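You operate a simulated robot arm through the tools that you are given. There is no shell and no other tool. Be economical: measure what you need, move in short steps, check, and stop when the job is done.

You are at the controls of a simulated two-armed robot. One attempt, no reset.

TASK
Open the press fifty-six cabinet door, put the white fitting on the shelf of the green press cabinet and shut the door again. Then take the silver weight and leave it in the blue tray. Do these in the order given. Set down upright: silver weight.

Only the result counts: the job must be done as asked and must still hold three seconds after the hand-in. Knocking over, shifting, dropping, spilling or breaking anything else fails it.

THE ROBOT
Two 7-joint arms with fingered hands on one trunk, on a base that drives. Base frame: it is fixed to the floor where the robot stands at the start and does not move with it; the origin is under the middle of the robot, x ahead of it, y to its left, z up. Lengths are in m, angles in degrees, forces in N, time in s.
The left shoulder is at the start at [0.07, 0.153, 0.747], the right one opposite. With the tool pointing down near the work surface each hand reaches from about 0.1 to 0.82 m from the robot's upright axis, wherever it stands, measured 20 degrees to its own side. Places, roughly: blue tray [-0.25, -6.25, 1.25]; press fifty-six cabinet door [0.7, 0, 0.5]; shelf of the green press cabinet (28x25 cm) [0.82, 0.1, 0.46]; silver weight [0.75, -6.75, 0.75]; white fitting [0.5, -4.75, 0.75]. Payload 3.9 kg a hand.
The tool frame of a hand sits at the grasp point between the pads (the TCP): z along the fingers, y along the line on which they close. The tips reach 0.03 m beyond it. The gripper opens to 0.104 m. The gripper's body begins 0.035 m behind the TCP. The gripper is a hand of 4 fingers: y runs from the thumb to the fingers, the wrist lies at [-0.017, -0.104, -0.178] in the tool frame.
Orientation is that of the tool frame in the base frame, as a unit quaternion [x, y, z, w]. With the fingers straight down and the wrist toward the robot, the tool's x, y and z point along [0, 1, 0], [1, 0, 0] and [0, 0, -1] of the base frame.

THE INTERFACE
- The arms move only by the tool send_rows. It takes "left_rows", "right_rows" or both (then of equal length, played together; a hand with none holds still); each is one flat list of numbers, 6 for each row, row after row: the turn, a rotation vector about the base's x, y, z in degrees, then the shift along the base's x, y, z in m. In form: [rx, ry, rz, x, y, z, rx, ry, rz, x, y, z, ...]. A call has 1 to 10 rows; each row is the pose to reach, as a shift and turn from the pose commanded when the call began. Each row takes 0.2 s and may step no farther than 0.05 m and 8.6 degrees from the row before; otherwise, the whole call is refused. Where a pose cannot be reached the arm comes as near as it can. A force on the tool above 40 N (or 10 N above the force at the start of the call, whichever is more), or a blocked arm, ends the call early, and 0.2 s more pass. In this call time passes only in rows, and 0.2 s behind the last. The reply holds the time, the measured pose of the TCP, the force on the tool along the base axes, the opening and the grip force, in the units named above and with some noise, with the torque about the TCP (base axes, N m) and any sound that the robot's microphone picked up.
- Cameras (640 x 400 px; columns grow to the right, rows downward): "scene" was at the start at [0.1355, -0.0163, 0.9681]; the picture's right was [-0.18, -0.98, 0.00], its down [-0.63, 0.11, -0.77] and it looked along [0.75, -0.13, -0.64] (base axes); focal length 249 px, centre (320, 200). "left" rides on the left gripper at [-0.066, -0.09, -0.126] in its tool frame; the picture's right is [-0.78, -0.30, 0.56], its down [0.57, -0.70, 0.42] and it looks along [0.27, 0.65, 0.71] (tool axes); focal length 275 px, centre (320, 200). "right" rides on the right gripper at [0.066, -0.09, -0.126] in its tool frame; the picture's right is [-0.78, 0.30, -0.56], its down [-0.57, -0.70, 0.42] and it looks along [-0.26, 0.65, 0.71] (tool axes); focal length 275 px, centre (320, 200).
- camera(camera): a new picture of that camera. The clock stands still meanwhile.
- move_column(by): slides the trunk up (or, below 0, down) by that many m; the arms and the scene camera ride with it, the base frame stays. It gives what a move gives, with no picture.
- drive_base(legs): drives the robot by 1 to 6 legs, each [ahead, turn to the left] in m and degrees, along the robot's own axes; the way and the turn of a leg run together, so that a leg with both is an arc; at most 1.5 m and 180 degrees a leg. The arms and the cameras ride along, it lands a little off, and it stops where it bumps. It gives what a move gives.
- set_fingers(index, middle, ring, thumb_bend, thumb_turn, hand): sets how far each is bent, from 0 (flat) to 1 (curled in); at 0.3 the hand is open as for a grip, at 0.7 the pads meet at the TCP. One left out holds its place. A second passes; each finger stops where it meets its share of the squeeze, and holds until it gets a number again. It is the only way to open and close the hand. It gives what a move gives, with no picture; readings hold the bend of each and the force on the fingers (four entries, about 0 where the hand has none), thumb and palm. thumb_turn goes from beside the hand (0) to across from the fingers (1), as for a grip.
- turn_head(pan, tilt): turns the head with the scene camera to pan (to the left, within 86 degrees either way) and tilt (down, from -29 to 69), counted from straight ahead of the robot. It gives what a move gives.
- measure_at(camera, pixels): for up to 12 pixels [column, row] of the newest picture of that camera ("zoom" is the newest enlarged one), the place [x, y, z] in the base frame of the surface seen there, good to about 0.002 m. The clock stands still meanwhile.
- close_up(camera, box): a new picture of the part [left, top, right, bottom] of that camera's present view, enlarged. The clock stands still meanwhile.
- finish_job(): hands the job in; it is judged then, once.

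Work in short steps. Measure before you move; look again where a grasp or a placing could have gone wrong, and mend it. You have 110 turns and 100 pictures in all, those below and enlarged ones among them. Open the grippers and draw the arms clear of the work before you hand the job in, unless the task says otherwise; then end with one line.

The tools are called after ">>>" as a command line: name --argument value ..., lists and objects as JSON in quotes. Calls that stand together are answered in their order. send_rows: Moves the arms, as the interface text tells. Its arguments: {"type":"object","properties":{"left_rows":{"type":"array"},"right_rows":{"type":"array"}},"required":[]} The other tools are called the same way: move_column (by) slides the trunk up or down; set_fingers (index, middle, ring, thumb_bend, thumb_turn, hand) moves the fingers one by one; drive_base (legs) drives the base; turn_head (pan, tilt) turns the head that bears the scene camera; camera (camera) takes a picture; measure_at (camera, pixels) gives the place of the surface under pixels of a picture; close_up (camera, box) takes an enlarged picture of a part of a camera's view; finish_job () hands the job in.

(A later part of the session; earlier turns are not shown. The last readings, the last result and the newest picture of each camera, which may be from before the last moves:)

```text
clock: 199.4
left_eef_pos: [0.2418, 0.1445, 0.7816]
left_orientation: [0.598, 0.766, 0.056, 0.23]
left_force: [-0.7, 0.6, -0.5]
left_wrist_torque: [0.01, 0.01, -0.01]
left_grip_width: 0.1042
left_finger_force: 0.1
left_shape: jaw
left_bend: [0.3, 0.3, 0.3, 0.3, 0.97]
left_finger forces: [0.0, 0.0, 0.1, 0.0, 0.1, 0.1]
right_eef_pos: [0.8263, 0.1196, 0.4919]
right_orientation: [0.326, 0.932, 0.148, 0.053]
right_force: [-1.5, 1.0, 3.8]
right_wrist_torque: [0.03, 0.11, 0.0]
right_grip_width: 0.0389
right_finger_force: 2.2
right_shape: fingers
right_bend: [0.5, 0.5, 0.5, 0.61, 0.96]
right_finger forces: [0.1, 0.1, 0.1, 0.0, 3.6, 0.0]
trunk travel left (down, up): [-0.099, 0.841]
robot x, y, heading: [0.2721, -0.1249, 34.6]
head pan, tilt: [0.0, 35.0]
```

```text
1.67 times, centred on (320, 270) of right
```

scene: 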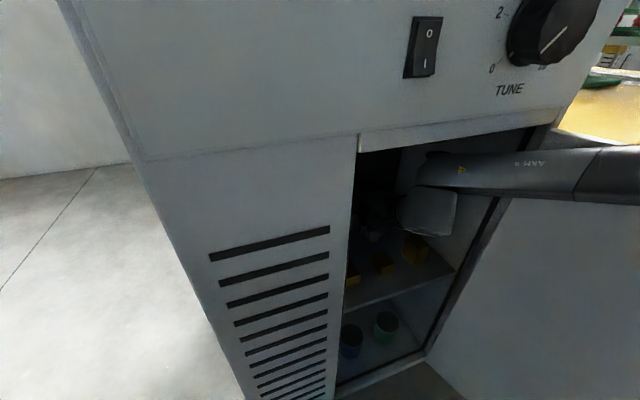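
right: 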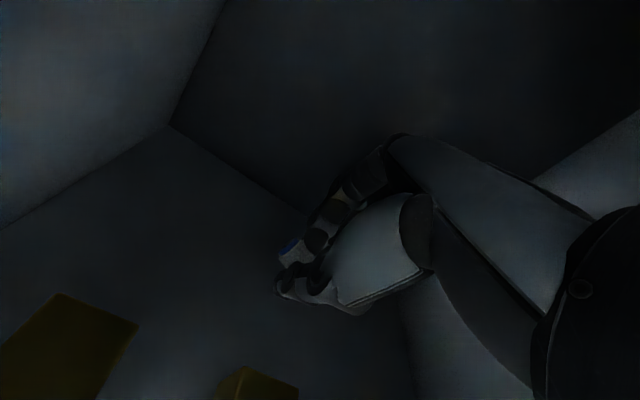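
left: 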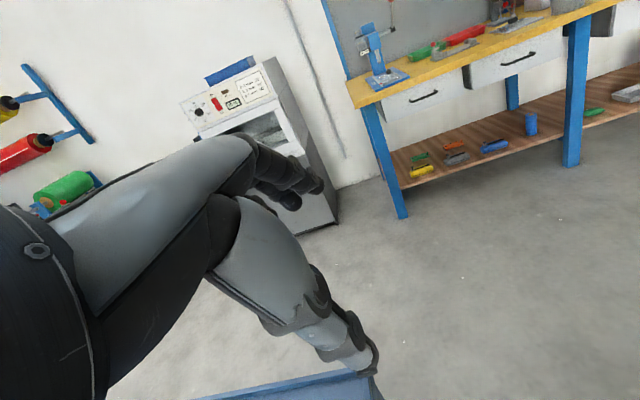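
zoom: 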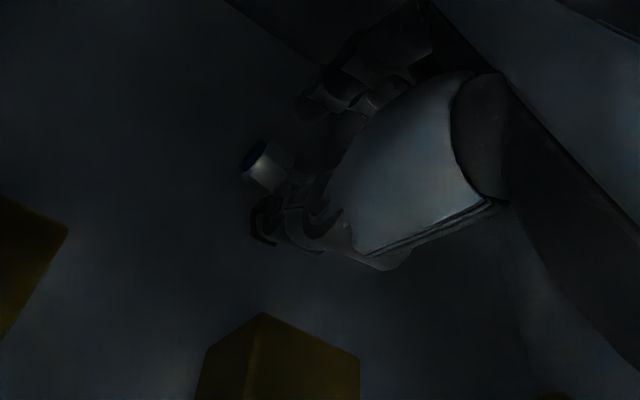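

The fitting lies free against the thumb. I back the hand 1.2 cm so the thumb clears, then lift with the trunk and look.

>>> send_rows --right_rows '[0, 0, 0, -0.0035, -0.0048, 0, 0, 0, 0, -0.0071, -0.0097, 0]'

>>> move_column --by 0.035

>>> close_up --camera "right" --box '[160, 150, 480, 390]'

```text
clock: 200.0
left_eef_pos: [0.2426, 0.1463, 0.7813]
left_orientation: [0.599, 0.765, 0.056, 0.229]
left_force: [-0.4, -0.6, -0.8]
left_wrist_torque: [-0.03, 0.0, -0.01]
left_grip_width: 0.1038
left_finger_force: 0.1
left_shape: jaw
left_bend: [0.3, 0.3, 0.3, 0.3, 0.97]
left_finger forces: [0.1, 0.0, 0.0, 0.0, 0.0, 0.0]
right_eef_pos: [0.8182, 0.1103, 0.4912]
right_orientation: [0.326, 0.932, 0.148, 0.051]
right_force: [1.0, -0.6, 2.5]
right_wrist_torque: [0.05, 0.01, -0.01]
right_grip_width: 0.0383
right_finger_force: 1.4
right_shape: fingers
right_bend: [0.5, 0.5, 0.5, 0.62, 0.97]
right_finger forces: [0.1, 0.0, 0.0, 0.0, 2.2, 0.0]
trunk travel left (down, up): [-0.099, 0.841]
robot x, y, heading: [0.2699, -0.1248, 34.5]
head pan, tilt: [0.0, 35.0]
```

```text
clock: 200.8
left_eef_pos: [0.2414, 0.1469, 0.8164]
left_orientation: [0.599, 0.765, 0.056, 0.23]
left_force: [-0.2, -0.1, -0.7]
left_wrist_torque: [0.01, 0.0, 0.0]
left_grip_width: 0.1037
left_finger_force: 0.1
left_shape: jaw
left_bend: [0.3, 0.3, 0.3, 0.3, 0.97]
left_finger forces: [0.1, 0.0, 0.0, 0.0, 0.0, 0.1]
right_eef_pos: [0.8189, 0.1102, 0.5264]
right_orientation: [0.327, 0.932, 0.147, 0.052]
right_force: [-0.3, 0.1, -1.0]
right_wrist_torque: [0.0, 0.0, -0.01]
right_grip_width: 0.0402
right_finger_force: 0.0
right_shape: fingers
right_bend: [0.5, 0.5, 0.5, 0.6, 0.97]
right_finger forces: [0.0, 0.0, 0.0, 0.0, 0.0, 0.1]
trunk travel left (down, up): [-0.134, 0.806]
robot x, y, heading: [0.264, -0.1229, 34.4]
head pan, tilt: [0.0, 35.0]
```

```text
1.67 times, centred on (320, 270) of right
```

zoom: 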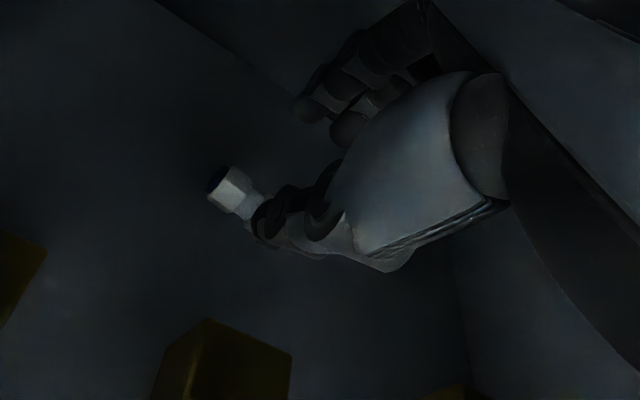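

The fitting stays put on the shelf. I close the fingers to pass the blocks, then back out the way I came.

>>> set_fingers --hand "right" --index 0.68 --middle 0.68 --ring 0.68 --thumb_bend 0.68

>>> drive_base --legs '[[-0.06, -4]]'

>>> send_rows --right_rows '[0, 0, 0, -0.01, -0.014, 0.01, 0, 0, 0, -0.0236, -0.0323, 0.02, 0, 0, 0, -0.0472, -0.0646, 0.02, 0, 0, 0, -0.0708, -0.0969, 0.02, 0, 0, 0, -0.0944, -0.1292, 0.02, 0, 0, 0, -0.115, -0.16, 0.03]'

>>> camera --camera "scene"

```text
clock: 201.8
left_eef_pos: [0.241, 0.1459, 0.8168]
left_orientation: [0.598, 0.766, 0.056, 0.228]
left_force: [-0.2, 0.0, -1.0]
left_wrist_torque: [-0.06, 0.04, -0.02]
left_grip_width: 0.1039
left_finger_force: 0.1
left_shape: jaw
left_bend: [0.3, 0.3, 0.3, 0.3, 0.97]
left_finger forces: [0.0, 0.0, 0.1, 0.0, 0.0, 0.0]
right_eef_pos: [0.8192, 0.1098, 0.5265]
right_orientation: [0.326, 0.932, 0.147, 0.052]
right_force: [0.2, 0.3, 0.0]
right_wrist_torque: [-0.01, -0.01, 0.01]
right_grip_width: 0.0082
right_finger_force: 0.1
right_shape: fingers
right_bend: [0.68, 0.68, 0.68, 0.68, 0.97]
right_finger forces: [0.0, 0.0, 0.1, 0.0, 0.1, 0.1]
trunk travel left (down, up): [-0.134, 0.806]
robot x, y, heading: [0.271, -0.1228, 34.3]
head pan, tilt: [0.0, 35.0]
```

```text
clock: 202.7
left_eef_pos: [0.2103, 0.1148, 0.8178]
left_orientation: [0.625, 0.744, 0.048, 0.231]
left_force: [0.1, 0.3, 0.5]
left_wrist_torque: [-0.03, -0.01, -0.02]
left_grip_width: 0.104
left_finger_force: 0.0
left_shape: jaw
left_bend: [0.3, 0.3, 0.3, 0.3, 0.97]
left_finger forces: [0.0, 0.1, 0.1, 0.0, 0.0, 0.0]
right_eef_pos: [0.7823, 0.0381, 0.5263]
right_orientation: [0.358, 0.92, 0.147, 0.057]
right_force: [-0.8, 0.4, 0.0]
right_wrist_torque: [-0.02, 0.01, 0.01]
right_grip_width: 0.008
right_finger_force: 0.1
right_shape: fingers
right_bend: [0.68, 0.68, 0.68, 0.68, 0.97]
right_finger forces: [0.1, 0.1, 0.0, 0.0, 0.0, 0.1]
trunk travel left (down, up): [-0.134, 0.806]
robot x, y, heading: [0.2184, -0.1563, 30.8]
head pan, tilt: [0.0, 35.0]
```

```text
clock: 204.1
left_eef_pos: [0.2108, 0.1133, 0.8177]
left_orientation: [0.625, 0.745, 0.049, 0.231]
left_force: [0.6, -0.1, 0.8]
left_wrist_torque: [0.03, 0.02, 0.0]
left_grip_width: 0.1037
left_finger_force: 0.1
left_shape: jaw
left_bend: [0.3, 0.3, 0.3, 0.3, 0.97]
left_finger forces: [0.0, 0.1, 0.1, 0.0, 0.1, 0.0]
right_eef_pos: [0.6853, -0.0945, 0.5476]
right_orientation: [0.358, 0.921, 0.146, 0.056]
right_force: [0.1, 1.0, -0.4]
right_wrist_torque: [0.0, 0.01, 0.03]
right_grip_width: 0.0077
right_finger_force: 0.1
right_shape: fingers
right_bend: [0.68, 0.68, 0.68, 0.68, 0.97]
right_finger forces: [0.0, 0.0, 0.1, 0.0, 0.0, 0.1]
right hand out of reach, approached as far as the arm can: row 5, 6
trunk travel left (down, up): [-0.134, 0.806]
robot x, y, heading: [0.2156, -0.1563, 31.2]
head pan, tilt: [0.0, 35.0]
```

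```text
37 pictures are left
```

scene: 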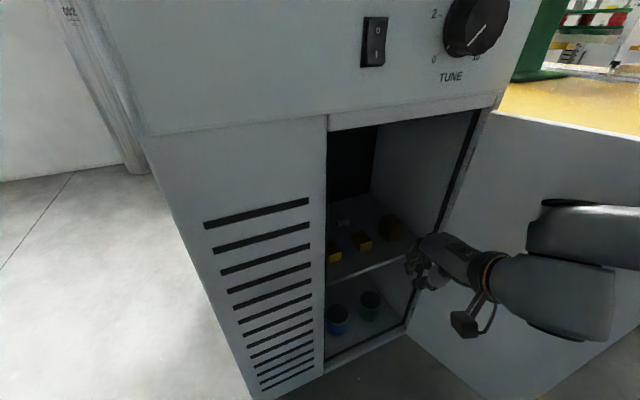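

The fitting (343,222) sits behind the undisturbed blocks. Now I back away and drive round to the door's outer side, to (0.5,-0.95) facing about 70°, to push it shut.

>>> drive_base --legs '[[-0.45, 0], [0, -71], [0.87, 0], [0, 110]]'

>>> turn_head --pan -5 --tilt 35

>>> camera --camera "scene"

```text
clock: 218.7
left_eef_pos: [0.3115, -0.7417, 0.8169]
left_orientation: [0.352, 0.905, 0.121, 0.204]
left_force: [-0.3, -1.4, -0.5]
left_wrist_torque: [0.0, 0.02, -0.01]
left_grip_width: 0.1036
left_finger_force: 0.1
left_shape: jaw
left_bend: [0.3, 0.3, 0.3, 0.3, 0.97]
left_finger forces: [0.1, 0.0, 0.0, 0.0, 0.0, 0.0]
right_eef_pos: [0.817, -0.6187, 0.5484]
right_orientation: [0.043, 0.987, 0.158, 0.007]
right_force: [-0.1, 0.6, 0.0]
right_wrist_torque: [0.02, 0.03, 0.0]
right_grip_width: 0.0079
right_finger_force: 0.1
right_shape: fingers
right_bend: [0.68, 0.68, 0.68, 0.68, 0.97]
right_finger forces: [0.0, 0.0, 0.0, 0.1, 0.0, 0.0]
trunk travel left (down, up): [-0.134, 0.806]
robot x, y, heading: [0.4813, -0.9518, 68.1]
head pan, tilt: [0.0, 35.0]
```

```text
clock: 219.4
left_eef_pos: [0.3118, -0.7423, 0.8168]
left_orientation: [0.353, 0.905, 0.12, 0.204]
left_force: [1.0, 0.1, -0.1]
left_wrist_torque: [-0.03, 0.02, 0.01]
left_grip_width: 0.1041
left_finger_force: 0.1
left_shape: jaw
left_bend: [0.3, 0.3, 0.3, 0.3, 0.97]
left_finger forces: [0.0, 0.0, 0.0, 0.1, 0.0, 0.1]
right_eef_pos: [0.8162, -0.6193, 0.5472]
right_orientation: [0.044, 0.987, 0.157, 0.006]
right_force: [0.5, -0.1, 0.7]
right_wrist_torque: [0.03, 0.01, -0.03]
right_grip_width: 0.0076
right_finger_force: 0.0
right_shape: fingers
right_bend: [0.68, 0.68, 0.68, 0.68, 0.97]
right_finger forces: [0.0, 0.1, 0.0, 0.1, 0.0, 0.1]
trunk travel left (down, up): [-0.134, 0.806]
robot x, y, heading: [0.4871, -0.9521, 67.8]
head pan, tilt: [-5.0, 35.0]
```

```text
36 pictures are left
```

scene: 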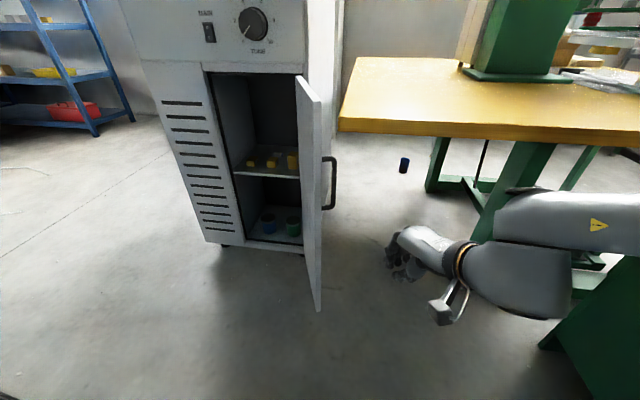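

The handle side is now visible. There's a small blue object at (404,165) near the table legs; I zoom to see what it is, and measure the door.

>>> close_up --camera "scene" --box '[220, 80, 460, 280]'

>>> measure_at --camera "scene" --pixels '[[404, 165], [318, 200], [312, 100], [305, 90], [333, 185], [342, 125], [400, 240], [430, 250]]'

```text
2.00 times, centred on (340, 180) of scene
```

zoom: 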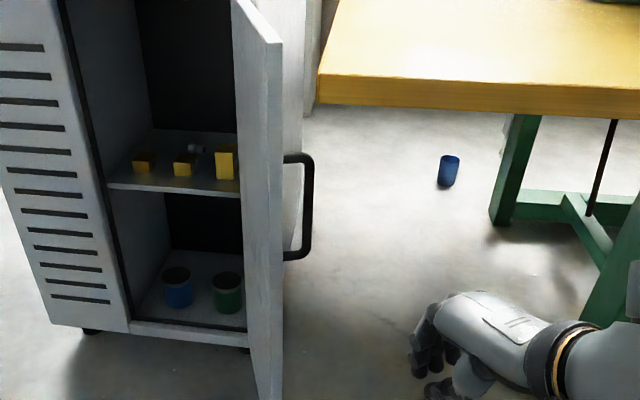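

```text
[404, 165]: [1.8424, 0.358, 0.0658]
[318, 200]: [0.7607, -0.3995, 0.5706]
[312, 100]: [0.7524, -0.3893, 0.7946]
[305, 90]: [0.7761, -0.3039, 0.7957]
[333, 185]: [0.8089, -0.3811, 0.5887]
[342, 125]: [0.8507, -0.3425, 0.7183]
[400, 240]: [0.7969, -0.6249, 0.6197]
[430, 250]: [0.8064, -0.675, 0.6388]
```

That can stands far off on the floor (1.84,0.36), unrelated. The table corner is at (0.85,-0.34), so I drive 17 cm forward to bring the hand just right of the handle bar (0.81,-0.38).

>>> drive_base --legs '[[0.17, 0]]'

>>> camera --camera "scene"

```text
clock: 220.8
left_eef_pos: [0.3772, -0.5832, 0.8167]
left_orientation: [0.353, 0.905, 0.121, 0.204]
left_force: [0.4, -0.2, -1.0]
left_wrist_torque: [-0.03, -0.03, 0.01]
left_grip_width: 0.104
left_finger_force: 0.0
left_shape: jaw
left_bend: [0.3, 0.3, 0.3, 0.3, 0.97]
left_finger forces: [0.0, 0.0, 0.0, 0.0, 0.1, 0.0]
right_eef_pos: [0.8804, -0.4593, 0.5477]
right_orientation: [0.044, 0.986, 0.158, 0.007]
right_force: [0.3, 0.2, 0.2]
right_wrist_torque: [0.02, 0.0, 0.01]
right_grip_width: 0.0078
right_finger_force: 0.1
right_shape: fingers
right_bend: [0.68, 0.68, 0.68, 0.68, 0.97]
right_finger forces: [0.1, 0.0, 0.0, 0.0, 0.1, 0.2]
trunk travel left (down, up): [-0.134, 0.806]
robot x, y, heading: [0.5489, -0.7957, 68.2]
head pan, tilt: [-5.0, 35.0]
```

```text
34 pictures are left
```

scene: 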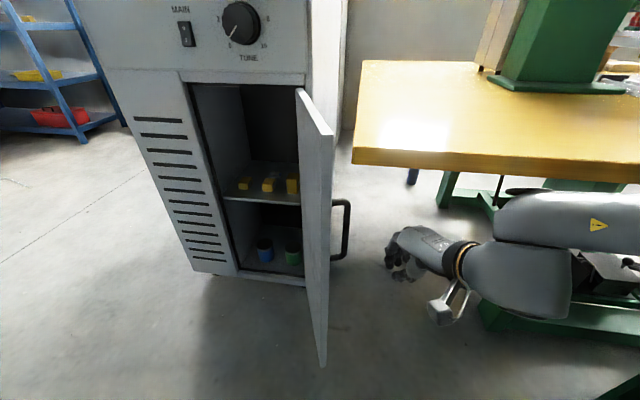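

I move the hand up beside the bar and sweep it left along the door's closing arc.

>>> send_rows --right_rows '[0, 0, 0, 0, 0.03, 0.02, 0, 0, 0, -0.005, 0.055, 0.03, 0, 0, 0, -0.025, 0.066, 0.03, 0, 0, 0, -0.05, 0.071, 0.03, 0, 0, 0, -0.08, 0.075, 0.03, 0, 0, 0, -0.11, 0.083, 0.03, 0, 0, 0, -0.138, 0.094, 0.03, 0, 0, 0, -0.165, 0.109, 0.03, 0, 0, 0, -0.19, 0.124, 0.03, 0, 0, 0, -0.213, 0.144, 0.03]'

>>> camera --camera "scene"

```text
clock: 223.0
left_eef_pos: [0.376, -0.5837, 0.8156]
left_orientation: [0.353, 0.905, 0.121, 0.204]
left_force: [-0.1, 0.4, 0.6]
left_wrist_torque: [0.05, -0.01, -0.03]
left_grip_width: 0.104
left_finger_force: 0.1
left_shape: jaw
left_bend: [0.3, 0.3, 0.3, 0.3, 0.97]
left_finger forces: [0.1, 0.1, 0.1, 0.0, 0.0, 0.0]
right_eef_pos: [0.7433, -0.366, 0.5787]
right_orientation: [0.044, 0.987, 0.157, 0.007]
right_force: [0.2, -0.4, -0.7]
right_wrist_torque: [-0.03, 0.02, 0.0]
right_grip_width: 0.0078
right_finger_force: 0.1
right_shape: fingers
right_bend: [0.68, 0.68, 0.68, 0.68, 0.97]
right_finger forces: [0.0, 0.0, 0.1, 0.1, 0.0, 0.0]
right hand out of reach, approached as far as the arm can: row 1, 8, 9, 10
trunk travel left (down, up): [-0.134, 0.806]
robot x, y, heading: [0.5482, -0.7911, 68.0]
head pan, tilt: [-5.0, 35.0]
```

```text
33 pictures are left
```

scene: 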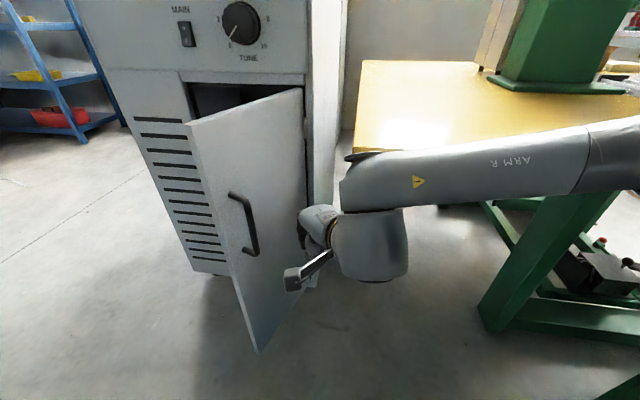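

The door is now about 45° open with its outer face toward me. I turn the base left 18° so the hand sweeps it further, then look.

>>> drive_base --legs '[[0, 18]]'

>>> camera --camera "scene"

```text
clock: 224.4
left_eef_pos: [0.3188, -0.6471, 0.8168]
left_orientation: [0.208, 0.949, 0.15, 0.183]
left_force: [-0.2, 0.3, 0.4]
left_wrist_torque: [-0.01, 0.0, 0.04]
left_grip_width: 0.1037
left_finger_force: 0.1
left_shape: jaw
left_bend: [0.3, 0.3, 0.3, 0.3, 0.97]
left_finger forces: [0.0, 0.0, 0.1, 0.0, 0.0, 0.0]
right_eef_pos: [0.6012, -0.3282, 0.5782]
right_orientation: [-0.111, 0.981, 0.157, -0.018]
right_force: [0.2, -0.4, -0.4]
right_wrist_torque: [0.03, 0.0, -0.02]
right_grip_width: 0.0077
right_finger_force: 0.0
right_shape: fingers
right_bend: [0.68, 0.68, 0.68, 0.68, 0.97]
right_finger forces: [0.0, 0.1, 0.0, 0.1, 0.0, 0.1]
trunk travel left (down, up): [-0.134, 0.806]
robot x, y, heading: [0.5496, -0.7985, 86.0]
head pan, tilt: [-5.0, 35.0]
```

```text
32 pictures are left
```

scene: 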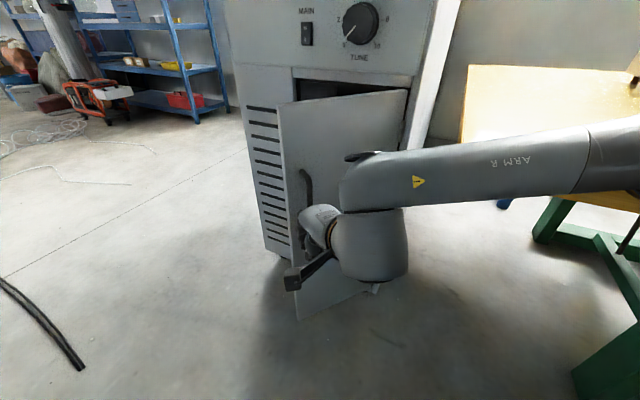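

The door is ~30° open. Before driving forward I raise the trunk 8 cm so the elbow clears the yellow table, then push ahead 20 cm.

>>> move_column --by 0.08

>>> drive_base --legs '[[0.2, 0]]'

>>> camera --camera "scene"

```text
clock: 225.6
left_eef_pos: [0.32, -0.6463, 0.8967]
left_orientation: [0.207, 0.949, 0.15, 0.183]
left_force: [0.1, -0.2, 0.4]
left_wrist_torque: [-0.01, -0.02, 0.01]
left_grip_width: 0.104
left_finger_force: 0.1
left_shape: jaw
left_bend: [0.3, 0.3, 0.3, 0.3, 0.97]
left_finger forces: [0.0, 0.0, 0.0, 0.0, 0.0, 0.0]
right_eef_pos: [0.6019, -0.3269, 0.6583]
right_orientation: [-0.11, 0.981, 0.157, -0.017]
right_force: [1.3, -0.1, 0.8]
right_wrist_torque: [0.0, 0.05, 0.0]
right_grip_width: 0.0079
right_finger_force: 0.0
right_shape: fingers
right_bend: [0.68, 0.68, 0.68, 0.68, 0.97]
right_finger forces: [0.0, 0.1, 0.1, 0.0, 0.0, 0.0]
trunk travel left (down, up): [-0.214, 0.726]
robot x, y, heading: [0.545, -0.7938, 86.1]
head pan, tilt: [-5.0, 35.0]
```

```text
clock: 227.2
left_eef_pos: [0.3322, -0.4492, 0.8952]
left_orientation: [0.206, 0.949, 0.15, 0.183]
left_force: [-0.6, 0.8, -0.2]
left_wrist_torque: [-0.02, -0.01, -0.01]
left_grip_width: 0.1038
left_finger_force: 0.1
left_shape: jaw
left_bend: [0.3, 0.3, 0.3, 0.3, 0.97]
left_finger forces: [0.1, 0.0, 0.0, 0.0, 0.1, 0.1]
right_eef_pos: [0.6124, -0.1285, 0.6577]
right_orientation: [-0.112, 0.981, 0.156, -0.017]
right_force: [0.6, 0.2, -0.6]
right_wrist_torque: [-0.01, 0.08, -0.04]
right_grip_width: 0.0077
right_finger_force: 0.0
right_shape: fingers
right_bend: [0.68, 0.68, 0.68, 0.68, 0.97]
right_finger forces: [0.0, 0.0, 0.0, 0.0, 0.1, 0.0]
trunk travel left (down, up): [-0.214, 0.726]
robot x, y, heading: [0.5642, -0.5953, 86.1]
head pan, tilt: [-5.0, 35.0]
```

```text
31 pictures are left
```

scene: 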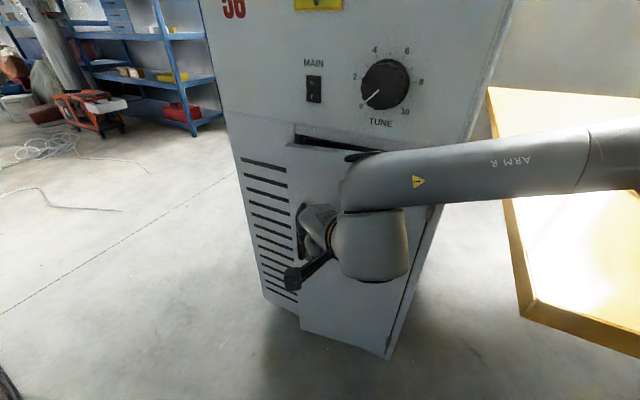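

Nearly shut. I push the last bit with the arm along the inward normal until resistance.

>>> send_rows --right_rows '[0, 0, 0, 0.006, 0.012, 0, 0, 0, 0, 0.012, 0.024, 0, 0, 0, 0, 0.018, 0.036, 0, 0, 0, 0, 0.024, 0.048, 0, 0, 0, 0, 0.03, 0.06, 0, 0, 0, 0, 0.036, 0.072, 0, 0, 0, 0, 0.042, 0.084, 0]'

>>> camera --camera "scene"

```text
clock: 228.8
left_eef_pos: [0.3329, -0.4499, 0.898]
left_orientation: [0.206, 0.95, 0.15, 0.182]
left_force: [-0.4, 0.3, 0.0]
left_wrist_torque: [0.0, -0.01, 0.02]
left_grip_width: 0.1039
left_finger_force: 0.1
left_shape: jaw
left_bend: [0.3, 0.3, 0.3, 0.3, 0.97]
left_finger forces: [0.0, 0.0, 0.0, 0.1, 0.1, 0.0]
right_eef_pos: [0.6557, -0.0459, 0.658]
right_orientation: [-0.112, 0.981, 0.155, -0.018]
right_force: [0.1, -0.7, 0.2]
right_wrist_torque: [0.01, 0.02, -0.02]
right_grip_width: 0.0078
right_finger_force: 0.5
right_shape: fingers
right_bend: [0.68, 0.68, 0.68, 0.68, 0.97]
right_finger forces: [0.0, 0.1, 0.4, 0.0, 0.1, 0.0]
trunk travel left (down, up): [-0.214, 0.726]
robot x, y, heading: [0.5616, -0.5993, 86.1]
head pan, tilt: [-5.0, 35.0]
```

```text
30 pictures are left
```

scene: 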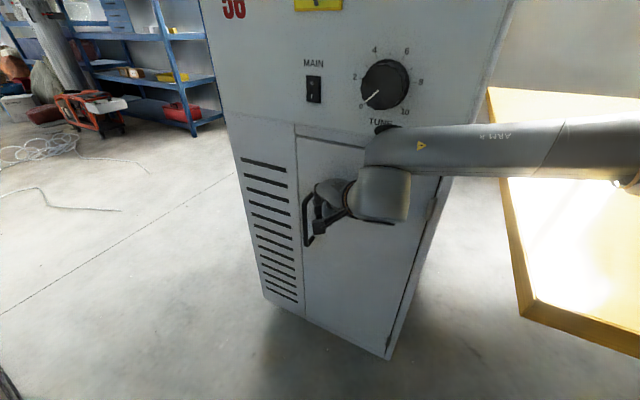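

It looks shut. I press a little more along the normal to be sure, and check the door plane against the panel.

>>> send_rows --right_rows '[0, 0, 0, 0.006, 0.008, 0, 0, 0, 0, 0.012, 0.016, 0, 0, 0, 0, 0.018, 0.024, 0, 0, 0, 0, 0.024, 0.032, 0]'

>>> close_up --camera "scene" --box '[220, 100, 460, 360]'

>>> measure_at --camera "scene" --pixels '[[300, 140], [310, 255], [330, 290], [380, 320], [285, 150], [290, 250], [350, 300], [400, 240]]'

```text
clock: 229.4
left_eef_pos: [0.3317, -0.4524, 0.8966]
left_orientation: [0.205, 0.949, 0.153, 0.182]
left_force: [0.6, -0.6, -0.7]
left_wrist_torque: [0.01, 0.01, 0.0]
left_grip_width: 0.1037
left_finger_force: 0.0
left_shape: jaw
left_bend: [0.3, 0.3, 0.3, 0.3, 0.97]
left_finger forces: [0.0, 0.1, 0.1, 0.0, 0.0, 0.0]
right_eef_pos: [0.6537, -0.0404, 0.6603]
right_orientation: [-0.125, 0.979, 0.156, -0.025]
right_force: [-12.0, -17.4, 3.5]
right_wrist_torque: [0.49, -0.35, -0.05]
right_grip_width: 0.0074
right_finger_force: 10.8
right_shape: fingers
right_bend: [0.68, 0.68, 0.7, 0.68, 0.97]
right_finger forces: [0.0, 0.0, 20.9, 0.1, 0.0, 0.0]
trunk travel left (down, up): [-0.214, 0.726]
robot x, y, heading: [0.5626, -0.5999, 86.4]
head pan, tilt: [-5.0, 35.0]
stopped in row 2 (right hand): the force on the tool passed its limit at 45 N (the readings are from after the stop); the commanded pose is now the measured one
```

```text
1.54 times, centred on (340, 230) of scene
```

zoom: 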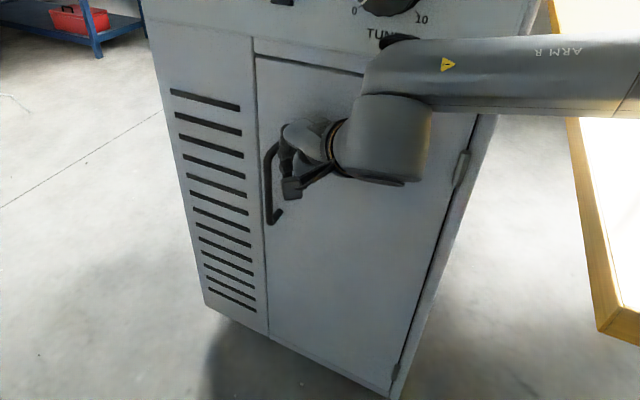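

```text
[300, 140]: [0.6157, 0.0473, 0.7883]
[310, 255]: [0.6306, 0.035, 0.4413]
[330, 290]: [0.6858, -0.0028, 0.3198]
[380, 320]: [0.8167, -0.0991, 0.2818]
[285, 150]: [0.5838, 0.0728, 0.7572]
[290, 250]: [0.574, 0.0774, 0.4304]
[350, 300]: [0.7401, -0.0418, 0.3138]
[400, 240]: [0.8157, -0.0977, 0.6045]
```

The door is flush with the panel and resists at 45 N: shut. Now I retreat, raise the trunk, and drive around toward the silver weight, keeping clear of bench and table.

>>> drive_base --legs '[[-0.35, 0]]'

>>> move_column --by 0.3

>>> drive_base --legs '[[0, 94], [0.4, 0], [0, 103], [0.67, 0], [0, -28.6]]'

>>> turn_head --pan 86 --tilt 25

>>> camera --camera "scene"

```text
clock: 231.7
left_eef_pos: [0.3089, -0.8014, 0.8968]
left_orientation: [0.204, 0.95, 0.152, 0.183]
left_force: [0.2, -0.2, 0.2]
left_wrist_torque: [0.03, -0.02, -0.02]
left_grip_width: 0.1041
left_finger_force: 0.1
left_shape: jaw
left_bend: [0.3, 0.3, 0.3, 0.3, 0.97]
left_finger forces: [0.0, 0.1, 0.1, 0.0, 0.0, 0.1]
right_eef_pos: [0.6329, -0.3865, 0.6591]
right_orientation: [-0.122, 0.98, 0.156, -0.023]
right_force: [0.2, -0.2, 0.5]
right_wrist_torque: [0.0, 0.03, 0.01]
right_grip_width: 0.0074
right_finger_force: 0.2
right_shape: fingers
right_bend: [0.68, 0.68, 0.68, 0.68, 0.97]
right_finger forces: [0.1, 0.1, 0.0, 0.0, 0.1, 0.1]
trunk travel left (down, up): [-0.214, 0.726]
robot x, y, heading: [0.538, -0.9468, 86.6]
head pan, tilt: [-5.0, 35.0]
```

```text
clock: 234.7
left_eef_pos: [0.3113, -0.8015, 1.1967]
left_orientation: [0.204, 0.95, 0.151, 0.182]
left_force: [0.3, 0.1, -0.8]
left_wrist_torque: [-0.04, -0.01, 0.0]
left_grip_width: 0.1041
left_finger_force: 0.1
left_shape: jaw
left_bend: [0.3, 0.3, 0.3, 0.3, 0.97]
left_finger forces: [0.0, 0.1, 0.0, 0.1, 0.1, 0.1]
right_eef_pos: [0.634, -0.386, 0.959]
right_orientation: [-0.123, 0.98, 0.155, -0.023]
right_force: [0.6, 0.0, -0.1]
right_wrist_torque: [-0.04, 0.01, -0.01]
right_grip_width: 0.0078
right_finger_force: 0.1
right_shape: fingers
right_bend: [0.68, 0.68, 0.68, 0.68, 0.97]
right_finger forces: [0.0, 0.1, 0.0, 0.1, 0.0, 0.0]
trunk travel left (down, up): [-0.514, 0.426]
robot x, y, heading: [0.5355, -0.9484, 86.5]
head pan, tilt: [-5.0, 35.0]
```

```text
clock: 250.1
left_eef_pos: [0.473, -1.7946, 1.1971]
left_orientation: [0.922, -0.307, -0.198, 0.13]
left_force: [0.0, 0.3, 0.2]
left_wrist_torque: [-0.02, 0.01, -0.04]
left_grip_width: 0.1042
left_finger_force: 0.1
left_shape: jaw
left_bend: [0.3, 0.3, 0.3, 0.3, 0.97]
left_finger forces: [0.0, 0.0, 0.0, 0.0, 0.1, 0.0]
right_eef_pos: [0.067, -2.1298, 0.9587]
right_orientation: [0.987, 0.014, 0.006, 0.157]
right_force: [0.6, 0.1, -0.5]
right_wrist_torque: [0.03, 0.03, -0.03]
right_grip_width: 0.0076
right_finger_force: 0.1
right_shape: fingers
right_bend: [0.68, 0.68, 0.68, 0.68, 0.97]
right_finger forces: [0.1, 0.0, 0.1, 0.0, 0.1, 0.0]
trunk travel left (down, up): [-0.514, 0.426]
robot x, y, heading: [0.2798, -1.6012, -106.1]
head pan, tilt: [-5.0, 35.0]
```

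```text
clock: 251.8
left_eef_pos: [0.4737, -1.7954, 1.1974]
left_orientation: [0.922, -0.307, -0.197, 0.131]
left_force: [0.9, 0.3, 0.5]
left_wrist_torque: [0.01, 0.02, 0.01]
left_grip_width: 0.1038
left_finger_force: 0.1
left_shape: jaw
left_bend: [0.3, 0.3, 0.3, 0.3, 0.97]
left_finger forces: [0.1, 0.0, 0.0, 0.0, 0.0, 0.0]
right_eef_pos: [0.0673, -2.1298, 0.9581]
right_orientation: [0.988, 0.014, 0.006, 0.156]
right_force: [-0.6, 0.2, 0.7]
right_wrist_torque: [0.01, 0.03, -0.01]
right_grip_width: 0.0075
right_finger_force: 0.0
right_shape: fingers
right_bend: [0.68, 0.68, 0.68, 0.68, 0.97]
right_finger forces: [0.1, 0.0, 0.1, 0.0, 0.0, 0.0]
trunk travel left (down, up): [-0.514, 0.426]
robot x, y, heading: [0.2808, -1.5993, -106.1]
head pan, tilt: [85.9, 25.0]
```

```text
28 pictures are left
```

scene: 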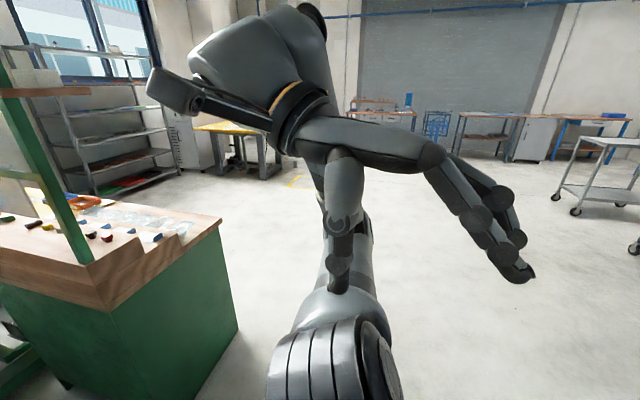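

Clear so far. I continue to a viewing point around (0.58,-5.78) before the drawer cabinet.

>>> drive_base --legs '[[1.3, 0], [1.29, 0], [0, 31], [1.02, 0], [0, 30.5], [0.9, 0]]'

>>> turn_head --pan -40 --tilt 25

>>> camera --camera "scene"

```text
clock: 276.6
left_eef_pos: [0.7867, -5.6109, 1.1968]
left_orientation: [0.948, 0.214, -0.102, 0.213]
left_force: [0.2, 0.4, -0.5]
left_wrist_torque: [-0.02, -0.02, -0.03]
left_grip_width: 0.1039
left_finger_force: 0.0
left_shape: jaw
left_bend: [0.3, 0.3, 0.3, 0.3, 0.97]
left_finger forces: [0.0, 0.0, 0.0, 0.1, 0.0, 0.0]
right_eef_pos: [0.896, -6.1273, 0.9583]
right_orientation: [0.838, 0.523, 0.086, 0.13]
right_force: [-0.1, 0.8, 0.4]
right_wrist_torque: [0.03, 0.0, -0.01]
right_grip_width: 0.0076
right_finger_force: 0.1
right_shape: fingers
right_bend: [0.68, 0.68, 0.68, 0.68, 0.97]
right_finger forces: [0.0, 0.0, 0.1, 0.0, 0.0, 0.0]
trunk travel left (down, up): [-0.514, 0.426]
robot x, y, heading: [0.5261, -5.6904, -44.1]
head pan, tilt: [85.9, 25.0]
```

```text
clock: 278.7
left_eef_pos: [0.79, -5.6122, 1.1966]
left_orientation: [0.948, 0.214, -0.101, 0.213]
left_force: [-0.8, -0.5, -0.4]
left_wrist_torque: [0.0, 0.01, 0.02]
left_grip_width: 0.1038
left_finger_force: 0.1
left_shape: jaw
left_bend: [0.3, 0.3, 0.3, 0.3, 0.97]
left_finger forces: [0.0, 0.0, 0.0, 0.1, 0.1, 0.1]
right_eef_pos: [0.8961, -6.1263, 0.9595]
right_orientation: [0.838, 0.522, 0.086, 0.131]
right_force: [-0.1, -0.1, -0.5]
right_wrist_torque: [-0.02, 0.04, -0.01]
right_grip_width: 0.0077
right_finger_force: 0.1
right_shape: fingers
right_bend: [0.68, 0.68, 0.68, 0.68, 0.97]
right_finger forces: [0.0, 0.0, 0.0, 0.1, 0.0, 0.0]
trunk travel left (down, up): [-0.514, 0.426]
robot x, y, heading: [0.5278, -5.69, -43.9]
head pan, tilt: [-40.0, 25.0]
```

```text
27 pictures are left
```

scene: 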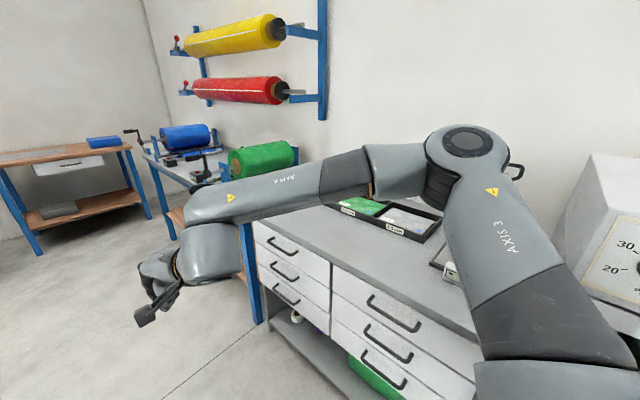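

The right arm blocks the view of the counter. I turn the base to face it and look again.

>>> drive_base --legs '[[0, -60]]'

>>> turn_head --pan 12 --tilt 30

>>> camera --camera "scene"

```text
clock: 281.7
left_eef_pos: [0.728, -5.8753, 1.1965]
left_orientation: [0.928, -0.288, -0.195, 0.136]
left_force: [0.1, 0.3, -0.6]
left_wrist_torque: [0.01, 0.02, 0.02]
left_grip_width: 0.1039
left_finger_force: 0.1
left_shape: jaw
left_bend: [0.3, 0.3, 0.3, 0.3, 0.97]
left_finger forces: [0.0, 0.0, 0.0, 0.0, 0.0, 0.1]
right_eef_pos: [0.3353, -6.2271, 0.9585]
right_orientation: [0.987, 0.034, 0.009, 0.156]
right_force: [0.5, -0.4, -0.2]
right_wrist_torque: [0.03, -0.01, 0.04]
right_grip_width: 0.008
right_finger_force: 0.1
right_shape: fingers
right_bend: [0.68, 0.68, 0.68, 0.68, 0.97]
right_finger forces: [0.0, 0.0, 0.0, 0.0, 0.1, 0.0]
trunk travel left (down, up): [-0.514, 0.426]
robot x, y, heading: [0.5266, -5.692, -103.6]
head pan, tilt: [-40.0, 25.0]
```

```text
clock: 282.9
left_eef_pos: [0.7278, -5.8764, 1.1985]
left_orientation: [0.928, -0.289, -0.195, 0.135]
left_force: [0.8, -0.2, -0.9]
left_wrist_torque: [0.01, -0.01, 0.0]
left_grip_width: 0.1041
left_finger_force: 0.1
left_shape: jaw
left_bend: [0.3, 0.3, 0.3, 0.3, 0.97]
left_finger forces: [0.0, 0.0, 0.1, 0.1, 0.0, 0.0]
right_eef_pos: [0.3346, -6.2271, 0.9582]
right_orientation: [0.987, 0.034, 0.009, 0.157]
right_force: [0.3, -0.2, -0.2]
right_wrist_torque: [-0.01, 0.01, 0.04]
right_grip_width: 0.0079
right_finger_force: 0.1
right_shape: fingers
right_bend: [0.68, 0.68, 0.68, 0.68, 0.97]
right_finger forces: [0.0, 0.0, 0.0, 0.0, 0.0, 0.1]
trunk travel left (down, up): [-0.514, 0.426]
robot x, y, heading: [0.5264, -5.6902, -103.6]
head pan, tilt: [12.0, 30.0]
```

```text
26 pictures are left
```

scene: 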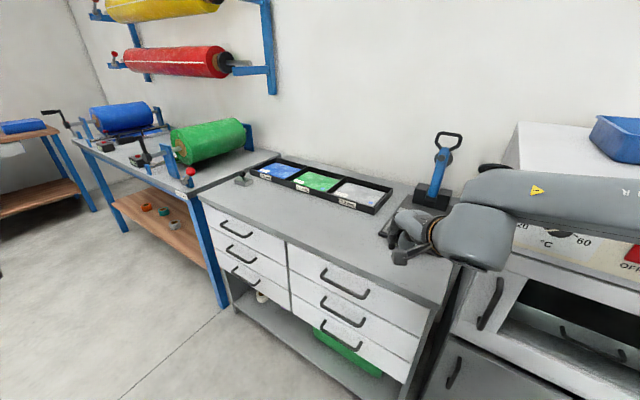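

A small grey item at (243,180) may be the silver weight; the blue tray is at (618,138) on the oven. I zoom and measure.

>>> close_up --camera "scene" --box '[210, 140, 410, 265]'

>>> measure_at --camera "scene" --pixels '[[243, 180], [240, 185], [270, 200], [285, 240], [205, 200], [280, 157], [450, 270], [600, 130], [625, 160], [595, 150], [635, 125], [530, 170]]'

```text
3.20 times, centred on (310, 202) of scene
```

zoom: 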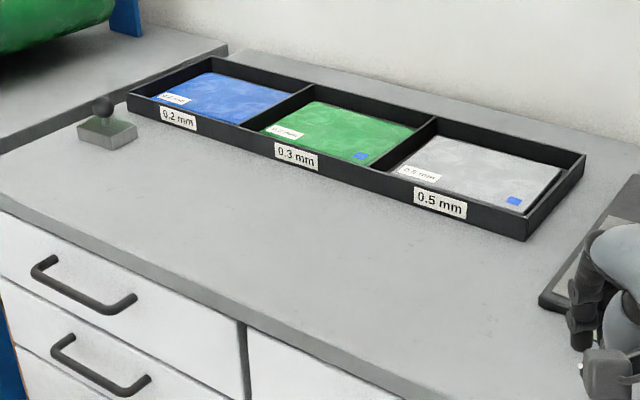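

```text
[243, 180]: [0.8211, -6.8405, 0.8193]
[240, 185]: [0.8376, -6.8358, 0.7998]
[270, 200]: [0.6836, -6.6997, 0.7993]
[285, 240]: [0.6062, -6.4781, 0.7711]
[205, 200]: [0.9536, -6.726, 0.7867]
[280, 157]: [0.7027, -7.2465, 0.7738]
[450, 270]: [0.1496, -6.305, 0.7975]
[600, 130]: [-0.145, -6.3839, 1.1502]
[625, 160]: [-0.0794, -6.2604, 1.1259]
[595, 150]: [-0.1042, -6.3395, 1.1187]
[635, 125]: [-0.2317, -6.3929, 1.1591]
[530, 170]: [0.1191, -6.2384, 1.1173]
```

It's a silver block with a black knob at zoom (107,120). I measure its knob and block.

>>> measure_at --camera "zoom" --pixels '[[103, 104], [104, 112], [108, 122], [90, 125], [125, 128], [82, 135], [100, 142], [130, 138], [60, 140], [150, 150], [118, 120], [142, 100]]'

```text
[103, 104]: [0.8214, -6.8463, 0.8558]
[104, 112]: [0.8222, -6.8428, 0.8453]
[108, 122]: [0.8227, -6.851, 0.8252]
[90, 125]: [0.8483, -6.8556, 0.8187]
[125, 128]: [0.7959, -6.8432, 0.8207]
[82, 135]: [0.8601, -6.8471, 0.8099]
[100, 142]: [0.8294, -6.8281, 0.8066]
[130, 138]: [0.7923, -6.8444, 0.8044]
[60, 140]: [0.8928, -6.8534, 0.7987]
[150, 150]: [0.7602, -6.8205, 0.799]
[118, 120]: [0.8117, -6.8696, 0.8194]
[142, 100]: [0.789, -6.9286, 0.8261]
```

I take a stronger close-up of the weight to get its orientation.

>>> close_up --camera "scene" --box '[226, 162, 266, 194]'

>>> measure_at --camera "zoom" --pixels '[[320, 200]]'

```text
12.50 times, centred on (246, 178) of scene
```

zoom: 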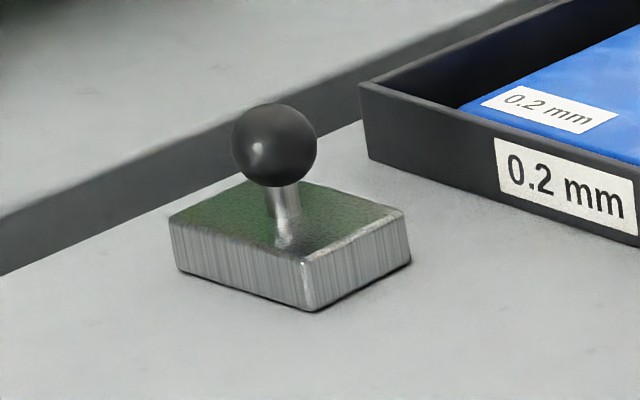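

```text
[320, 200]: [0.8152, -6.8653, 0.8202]
```

I measure the block's four top corners and the knob.

>>> measure_at --camera "zoom" --pixels '[[180, 224], [303, 258], [398, 215], [250, 184], [273, 110], [273, 140], [285, 200], [303, 305], [370, 150], [60, 250], [5, 215]]'

```text
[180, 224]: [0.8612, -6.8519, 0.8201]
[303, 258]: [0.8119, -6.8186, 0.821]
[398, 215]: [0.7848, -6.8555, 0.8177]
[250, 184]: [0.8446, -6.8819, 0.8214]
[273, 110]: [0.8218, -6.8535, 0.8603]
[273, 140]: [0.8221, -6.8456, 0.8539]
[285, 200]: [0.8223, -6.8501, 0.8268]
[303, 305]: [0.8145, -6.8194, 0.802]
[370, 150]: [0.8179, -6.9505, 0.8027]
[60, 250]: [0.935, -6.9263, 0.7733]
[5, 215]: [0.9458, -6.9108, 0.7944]
```

The block's short side (4.6 cm) lies along yaw -126°, centre (0.823,-6.853), top z 0.82, knob top 0.86. I raise the trunk for safe sweeping and drive to a stance at about (1.15,-6.37) heading -111°.

>>> move_column --by 0.3

>>> drive_base --legs '[[0, 56], [0.91, 0], [0, -64]]'

>>> turn_head --pan -15 --tilt 50

>>> camera --camera "scene"

```text
clock: 285.9
left_eef_pos: [0.7278, -5.8769, 1.4968]
left_orientation: [0.928, -0.288, -0.195, 0.135]
left_force: [-0.9, -0.7, 0.1]
left_wrist_torque: [-0.03, -0.04, -0.01]
left_grip_width: 0.1036
left_finger_force: 0.1
left_shape: jaw
left_bend: [0.3, 0.3, 0.3, 0.3, 0.97]
left_finger forces: [0.0, 0.0, 0.0, 0.0, 0.1, 0.0]
right_eef_pos: [0.334, -6.2257, 1.2585]
right_orientation: [0.987, 0.033, 0.008, 0.156]
right_force: [0.5, -0.7, 0.1]
right_wrist_torque: [-0.01, 0.03, 0.01]
right_grip_width: 0.0078
right_finger_force: 0.1
right_shape: fingers
right_bend: [0.68, 0.68, 0.68, 0.68, 0.97]
right_finger forces: [0.0, 0.0, 0.1, 0.0, 0.0, 0.0]
trunk travel left (down, up): [-0.814, 0.126]
robot x, y, heading: [0.5299, -5.6904, -103.7]
head pan, tilt: [12.0, 30.0]
```

```text
clock: 296.0
left_eef_pos: [1.3189, -6.5684, 1.4963]
left_orientation: [0.907, -0.348, -0.204, 0.122]
left_force: [0.2, -0.2, -0.2]
left_wrist_torque: [-0.01, -0.03, -0.01]
left_grip_width: 0.1036
left_finger_force: 0.0
left_shape: jaw
left_bend: [0.3, 0.3, 0.3, 0.3, 0.97]
left_finger forces: [0.1, 0.0, 0.0, 0.0, 0.0, 0.0]
right_eef_pos: [0.8836, -6.8651, 1.2592]
right_orientation: [0.987, -0.03, -0.002, 0.156]
right_force: [0.2, -0.4, 0.9]
right_wrist_torque: [0.01, 0.0, 0.0]
right_grip_width: 0.0075
right_finger_force: 0.0
right_shape: fingers
right_bend: [0.68, 0.68, 0.68, 0.68, 0.97]
right_finger forces: [0.0, 0.0, 0.0, 0.0, 0.0, 0.0]
trunk travel left (down, up): [-0.814, 0.126]
robot x, y, heading: [1.1433, -6.3614, -111.3]
head pan, tilt: [12.0, 30.0]
```

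```text
clock: 296.9
left_eef_pos: [1.3181, -6.5694, 1.4978]
left_orientation: [0.907, -0.348, -0.203, 0.121]
left_force: [0.4, -1.2, 1.1]
left_wrist_torque: [-0.01, -0.01, 0.0]
left_grip_width: 0.1037
left_finger_force: 0.0
left_shape: jaw
left_bend: [0.3, 0.3, 0.3, 0.3, 0.97]
left_finger forces: [0.0, 0.0, 0.0, 0.0, 0.0, 0.0]
right_eef_pos: [0.8826, -6.8655, 1.259]
right_orientation: [0.987, -0.03, -0.001, 0.155]
right_force: [-0.3, -0.9, -0.9]
right_wrist_torque: [0.0, -0.01, -0.02]
right_grip_width: 0.0077
right_finger_force: 0.0
right_shape: fingers
right_bend: [0.68, 0.68, 0.68, 0.68, 0.97]
right_finger forces: [0.0, 0.1, 0.1, 0.0, 0.1, 0.1]
trunk travel left (down, up): [-0.814, 0.126]
robot x, y, heading: [1.1418, -6.3598, -111.0]
head pan, tilt: [-15.0, 50.0]
```

```text
23 pictures are left
```

scene: 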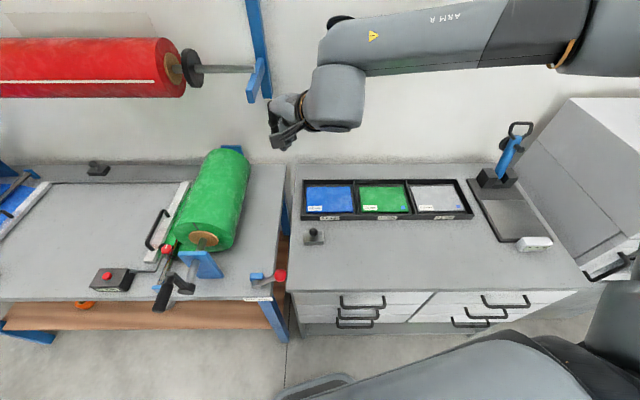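

The weight is at (313,236) and the right hand is close above. I level the tilt, yaw to -126°, open the hand and centre over the weight.

>>> send_rows --right_rows '[6, -0.37, 0, -0.015, 0.003, 0, 12, -0.74, 0, -0.03, 0.006, 0, 17.9, -1.1, 0, -0.045, 0.01, 0, 17.9, -1.1, 0, -0.06, 0.012, 0]'

>>> send_rows --right_rows '[0, 0, -8, 0, 0, 0, 0, 0, -16, 0, 0, 0, 0, 0, -24, 0, 0, 0, 0, 0, -32, 0, 0, 0]'

>>> set_fingers --hand "right" --index 0.35 --middle 0.35 --ring 0.35 --thumb_bend 0.35

>>> move_column --by -0.3

```text
clock: 297.9
left_eef_pos: [1.3181, -6.5689, 1.4966]
left_orientation: [0.907, -0.348, -0.203, 0.121]
left_force: [0.0, 1.0, 0.1]
left_wrist_torque: [0.01, -0.02, 0.01]
left_grip_width: 0.1039
left_finger_force: 0.0
left_shape: jaw
left_bend: [0.3, 0.3, 0.3, 0.3, 0.97]
left_finger forces: [0.0, 0.0, 0.1, 0.0, 0.1, 0.0]
right_eef_pos: [0.8229, -6.8531, 1.2587]
right_orientation: [1.0, -0.03, 0.003, 0.0]
right_force: [-0.3, -0.2, 0.1]
right_wrist_torque: [0.01, 0.02, 0.04]
right_grip_width: 0.0077
right_finger_force: 0.1
right_shape: fingers
right_bend: [0.68, 0.68, 0.68, 0.68, 0.97]
right_finger forces: [0.1, 0.1, 0.0, 0.0, 0.0, 0.0]
trunk travel left (down, up): [-0.814, 0.126]
robot x, y, heading: [1.1382, -6.3622, -111.5]
head pan, tilt: [-15.0, 50.0]
```

```text
clock: 298.9
left_eef_pos: [1.3185, -6.568, 1.4954]
left_orientation: [0.907, -0.348, -0.203, 0.121]
left_force: [0.4, 0.2, -0.9]
left_wrist_torque: [-0.03, 0.0, 0.01]
left_grip_width: 0.104
left_finger_force: 0.0
left_shape: jaw
left_bend: [0.3, 0.3, 0.3, 0.3, 0.97]
left_finger forces: [0.0, 0.1, 0.0, 0.1, 0.0, 0.0]
right_eef_pos: [0.8212, -6.822, 1.2548]
right_orientation: [0.952, -0.307, 0.002, 0.002]
right_force: [-0.1, 0.7, -0.2]
right_wrist_torque: [-0.03, 0.04, 0.01]
right_grip_width: 0.0076
right_finger_force: 0.0
right_shape: fingers
right_bend: [0.68, 0.68, 0.68, 0.68, 0.97]
right_finger forces: [0.0, 0.1, 0.0, 0.0, 0.1, 0.0]
right hand out of reach, approached as far as the arm can: row 2, 3, 4
trunk travel left (down, up): [-0.814, 0.126]
robot x, y, heading: [1.1438, -6.3588, -111.1]
head pan, tilt: [-15.0, 50.0]
```

```text
clock: 299.9
left_eef_pos: [1.3173, -6.5675, 1.4962]
left_orientation: [0.907, -0.348, -0.203, 0.121]
left_force: [0.0, -0.5, -0.4]
left_wrist_torque: [-0.04, 0.02, 0.02]
left_grip_width: 0.1039
left_finger_force: 0.0
left_shape: jaw
left_bend: [0.3, 0.3, 0.3, 0.3, 0.97]
left_finger forces: [0.0, 0.1, 0.1, 0.0, 0.0, 0.1]
right_eef_pos: [0.8212, -6.822, 1.2546]
right_orientation: [0.952, -0.306, 0.003, 0.003]
right_force: [1.1, -0.2, -1.3]
right_wrist_torque: [0.03, 0.02, -0.01]
right_grip_width: 0.0917
right_finger_force: 0.0
right_shape: fingers
right_bend: [0.35, 0.35, 0.35, 0.35, 0.97]
right_finger forces: [0.0, 0.0, 0.1, 0.0, 0.1, 0.1]
trunk travel left (down, up): [-0.814, 0.126]
robot x, y, heading: [1.1472, -6.3591, -111.1]
head pan, tilt: [-15.0, 50.0]
```

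```text
clock: 302.9
left_eef_pos: [1.3166, -6.5675, 1.1958]
left_orientation: [0.908, -0.347, -0.202, 0.122]
left_force: [0.7, 0.2, 0.3]
left_wrist_torque: [0.0, -0.02, 0.01]
left_grip_width: 0.104
left_finger_force: 0.1
left_shape: jaw
left_bend: [0.3, 0.3, 0.3, 0.3, 0.97]
left_finger forces: [0.0, 0.0, 0.1, 0.1, 0.0, 0.0]
right_eef_pos: [0.8209, -6.822, 0.9538]
right_orientation: [0.952, -0.306, 0.003, 0.002]
right_force: [0.4, 0.6, 0.5]
right_wrist_torque: [0.01, 0.0, 0.03]
right_grip_width: 0.0918
right_finger_force: 0.1
right_shape: fingers
right_bend: [0.35, 0.35, 0.35, 0.35, 0.97]
right_finger forces: [0.0, 0.0, 0.0, 0.0, 0.0, 0.0]
trunk travel left (down, up): [-0.514, 0.426]
robot x, y, heading: [1.1434, -6.3573, -111.1]
head pan, tilt: [-15.0, 50.0]
```

I'm 3 cm short, so the base creeps 4 cm forward; then I fine-position over the weight.

>>> drive_base --legs '[[0.045, 0]]'

>>> camera --camera "right"

```text
clock: 303.8
left_eef_pos: [1.3015, -6.6089, 1.1968]
left_orientation: [0.907, -0.348, -0.203, 0.122]
left_force: [-0.2, -0.4, -0.1]
left_wrist_torque: [0.01, 0.04, 0.01]
left_grip_width: 0.1039
left_finger_force: 0.1
left_shape: jaw
left_bend: [0.3, 0.3, 0.3, 0.3, 0.97]
left_finger forces: [0.0, 0.0, 0.0, 0.0, 0.0, 0.0]
right_eef_pos: [0.8052, -6.8631, 0.9545]
right_orientation: [0.952, -0.305, 0.002, 0.003]
right_force: [0.3, 0.3, -0.2]
right_wrist_torque: [-0.01, 0.01, -0.02]
right_grip_width: 0.0918
right_finger_force: 0.2
right_shape: fingers
right_bend: [0.35, 0.35, 0.35, 0.35, 0.97]
right_finger forces: [0.0, 0.0, 0.0, 0.0, 0.0, 0.0]
trunk travel left (down, up): [-0.514, 0.426]
robot x, y, heading: [1.1267, -6.4056, -111.3]
head pan, tilt: [-15.0, 50.0]
```

```text
22 pictures are left
```

right: 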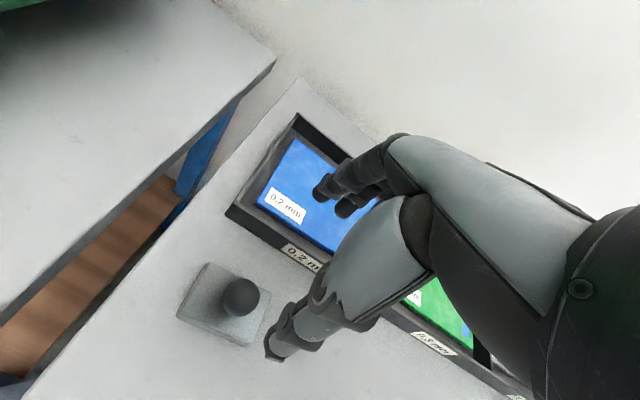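

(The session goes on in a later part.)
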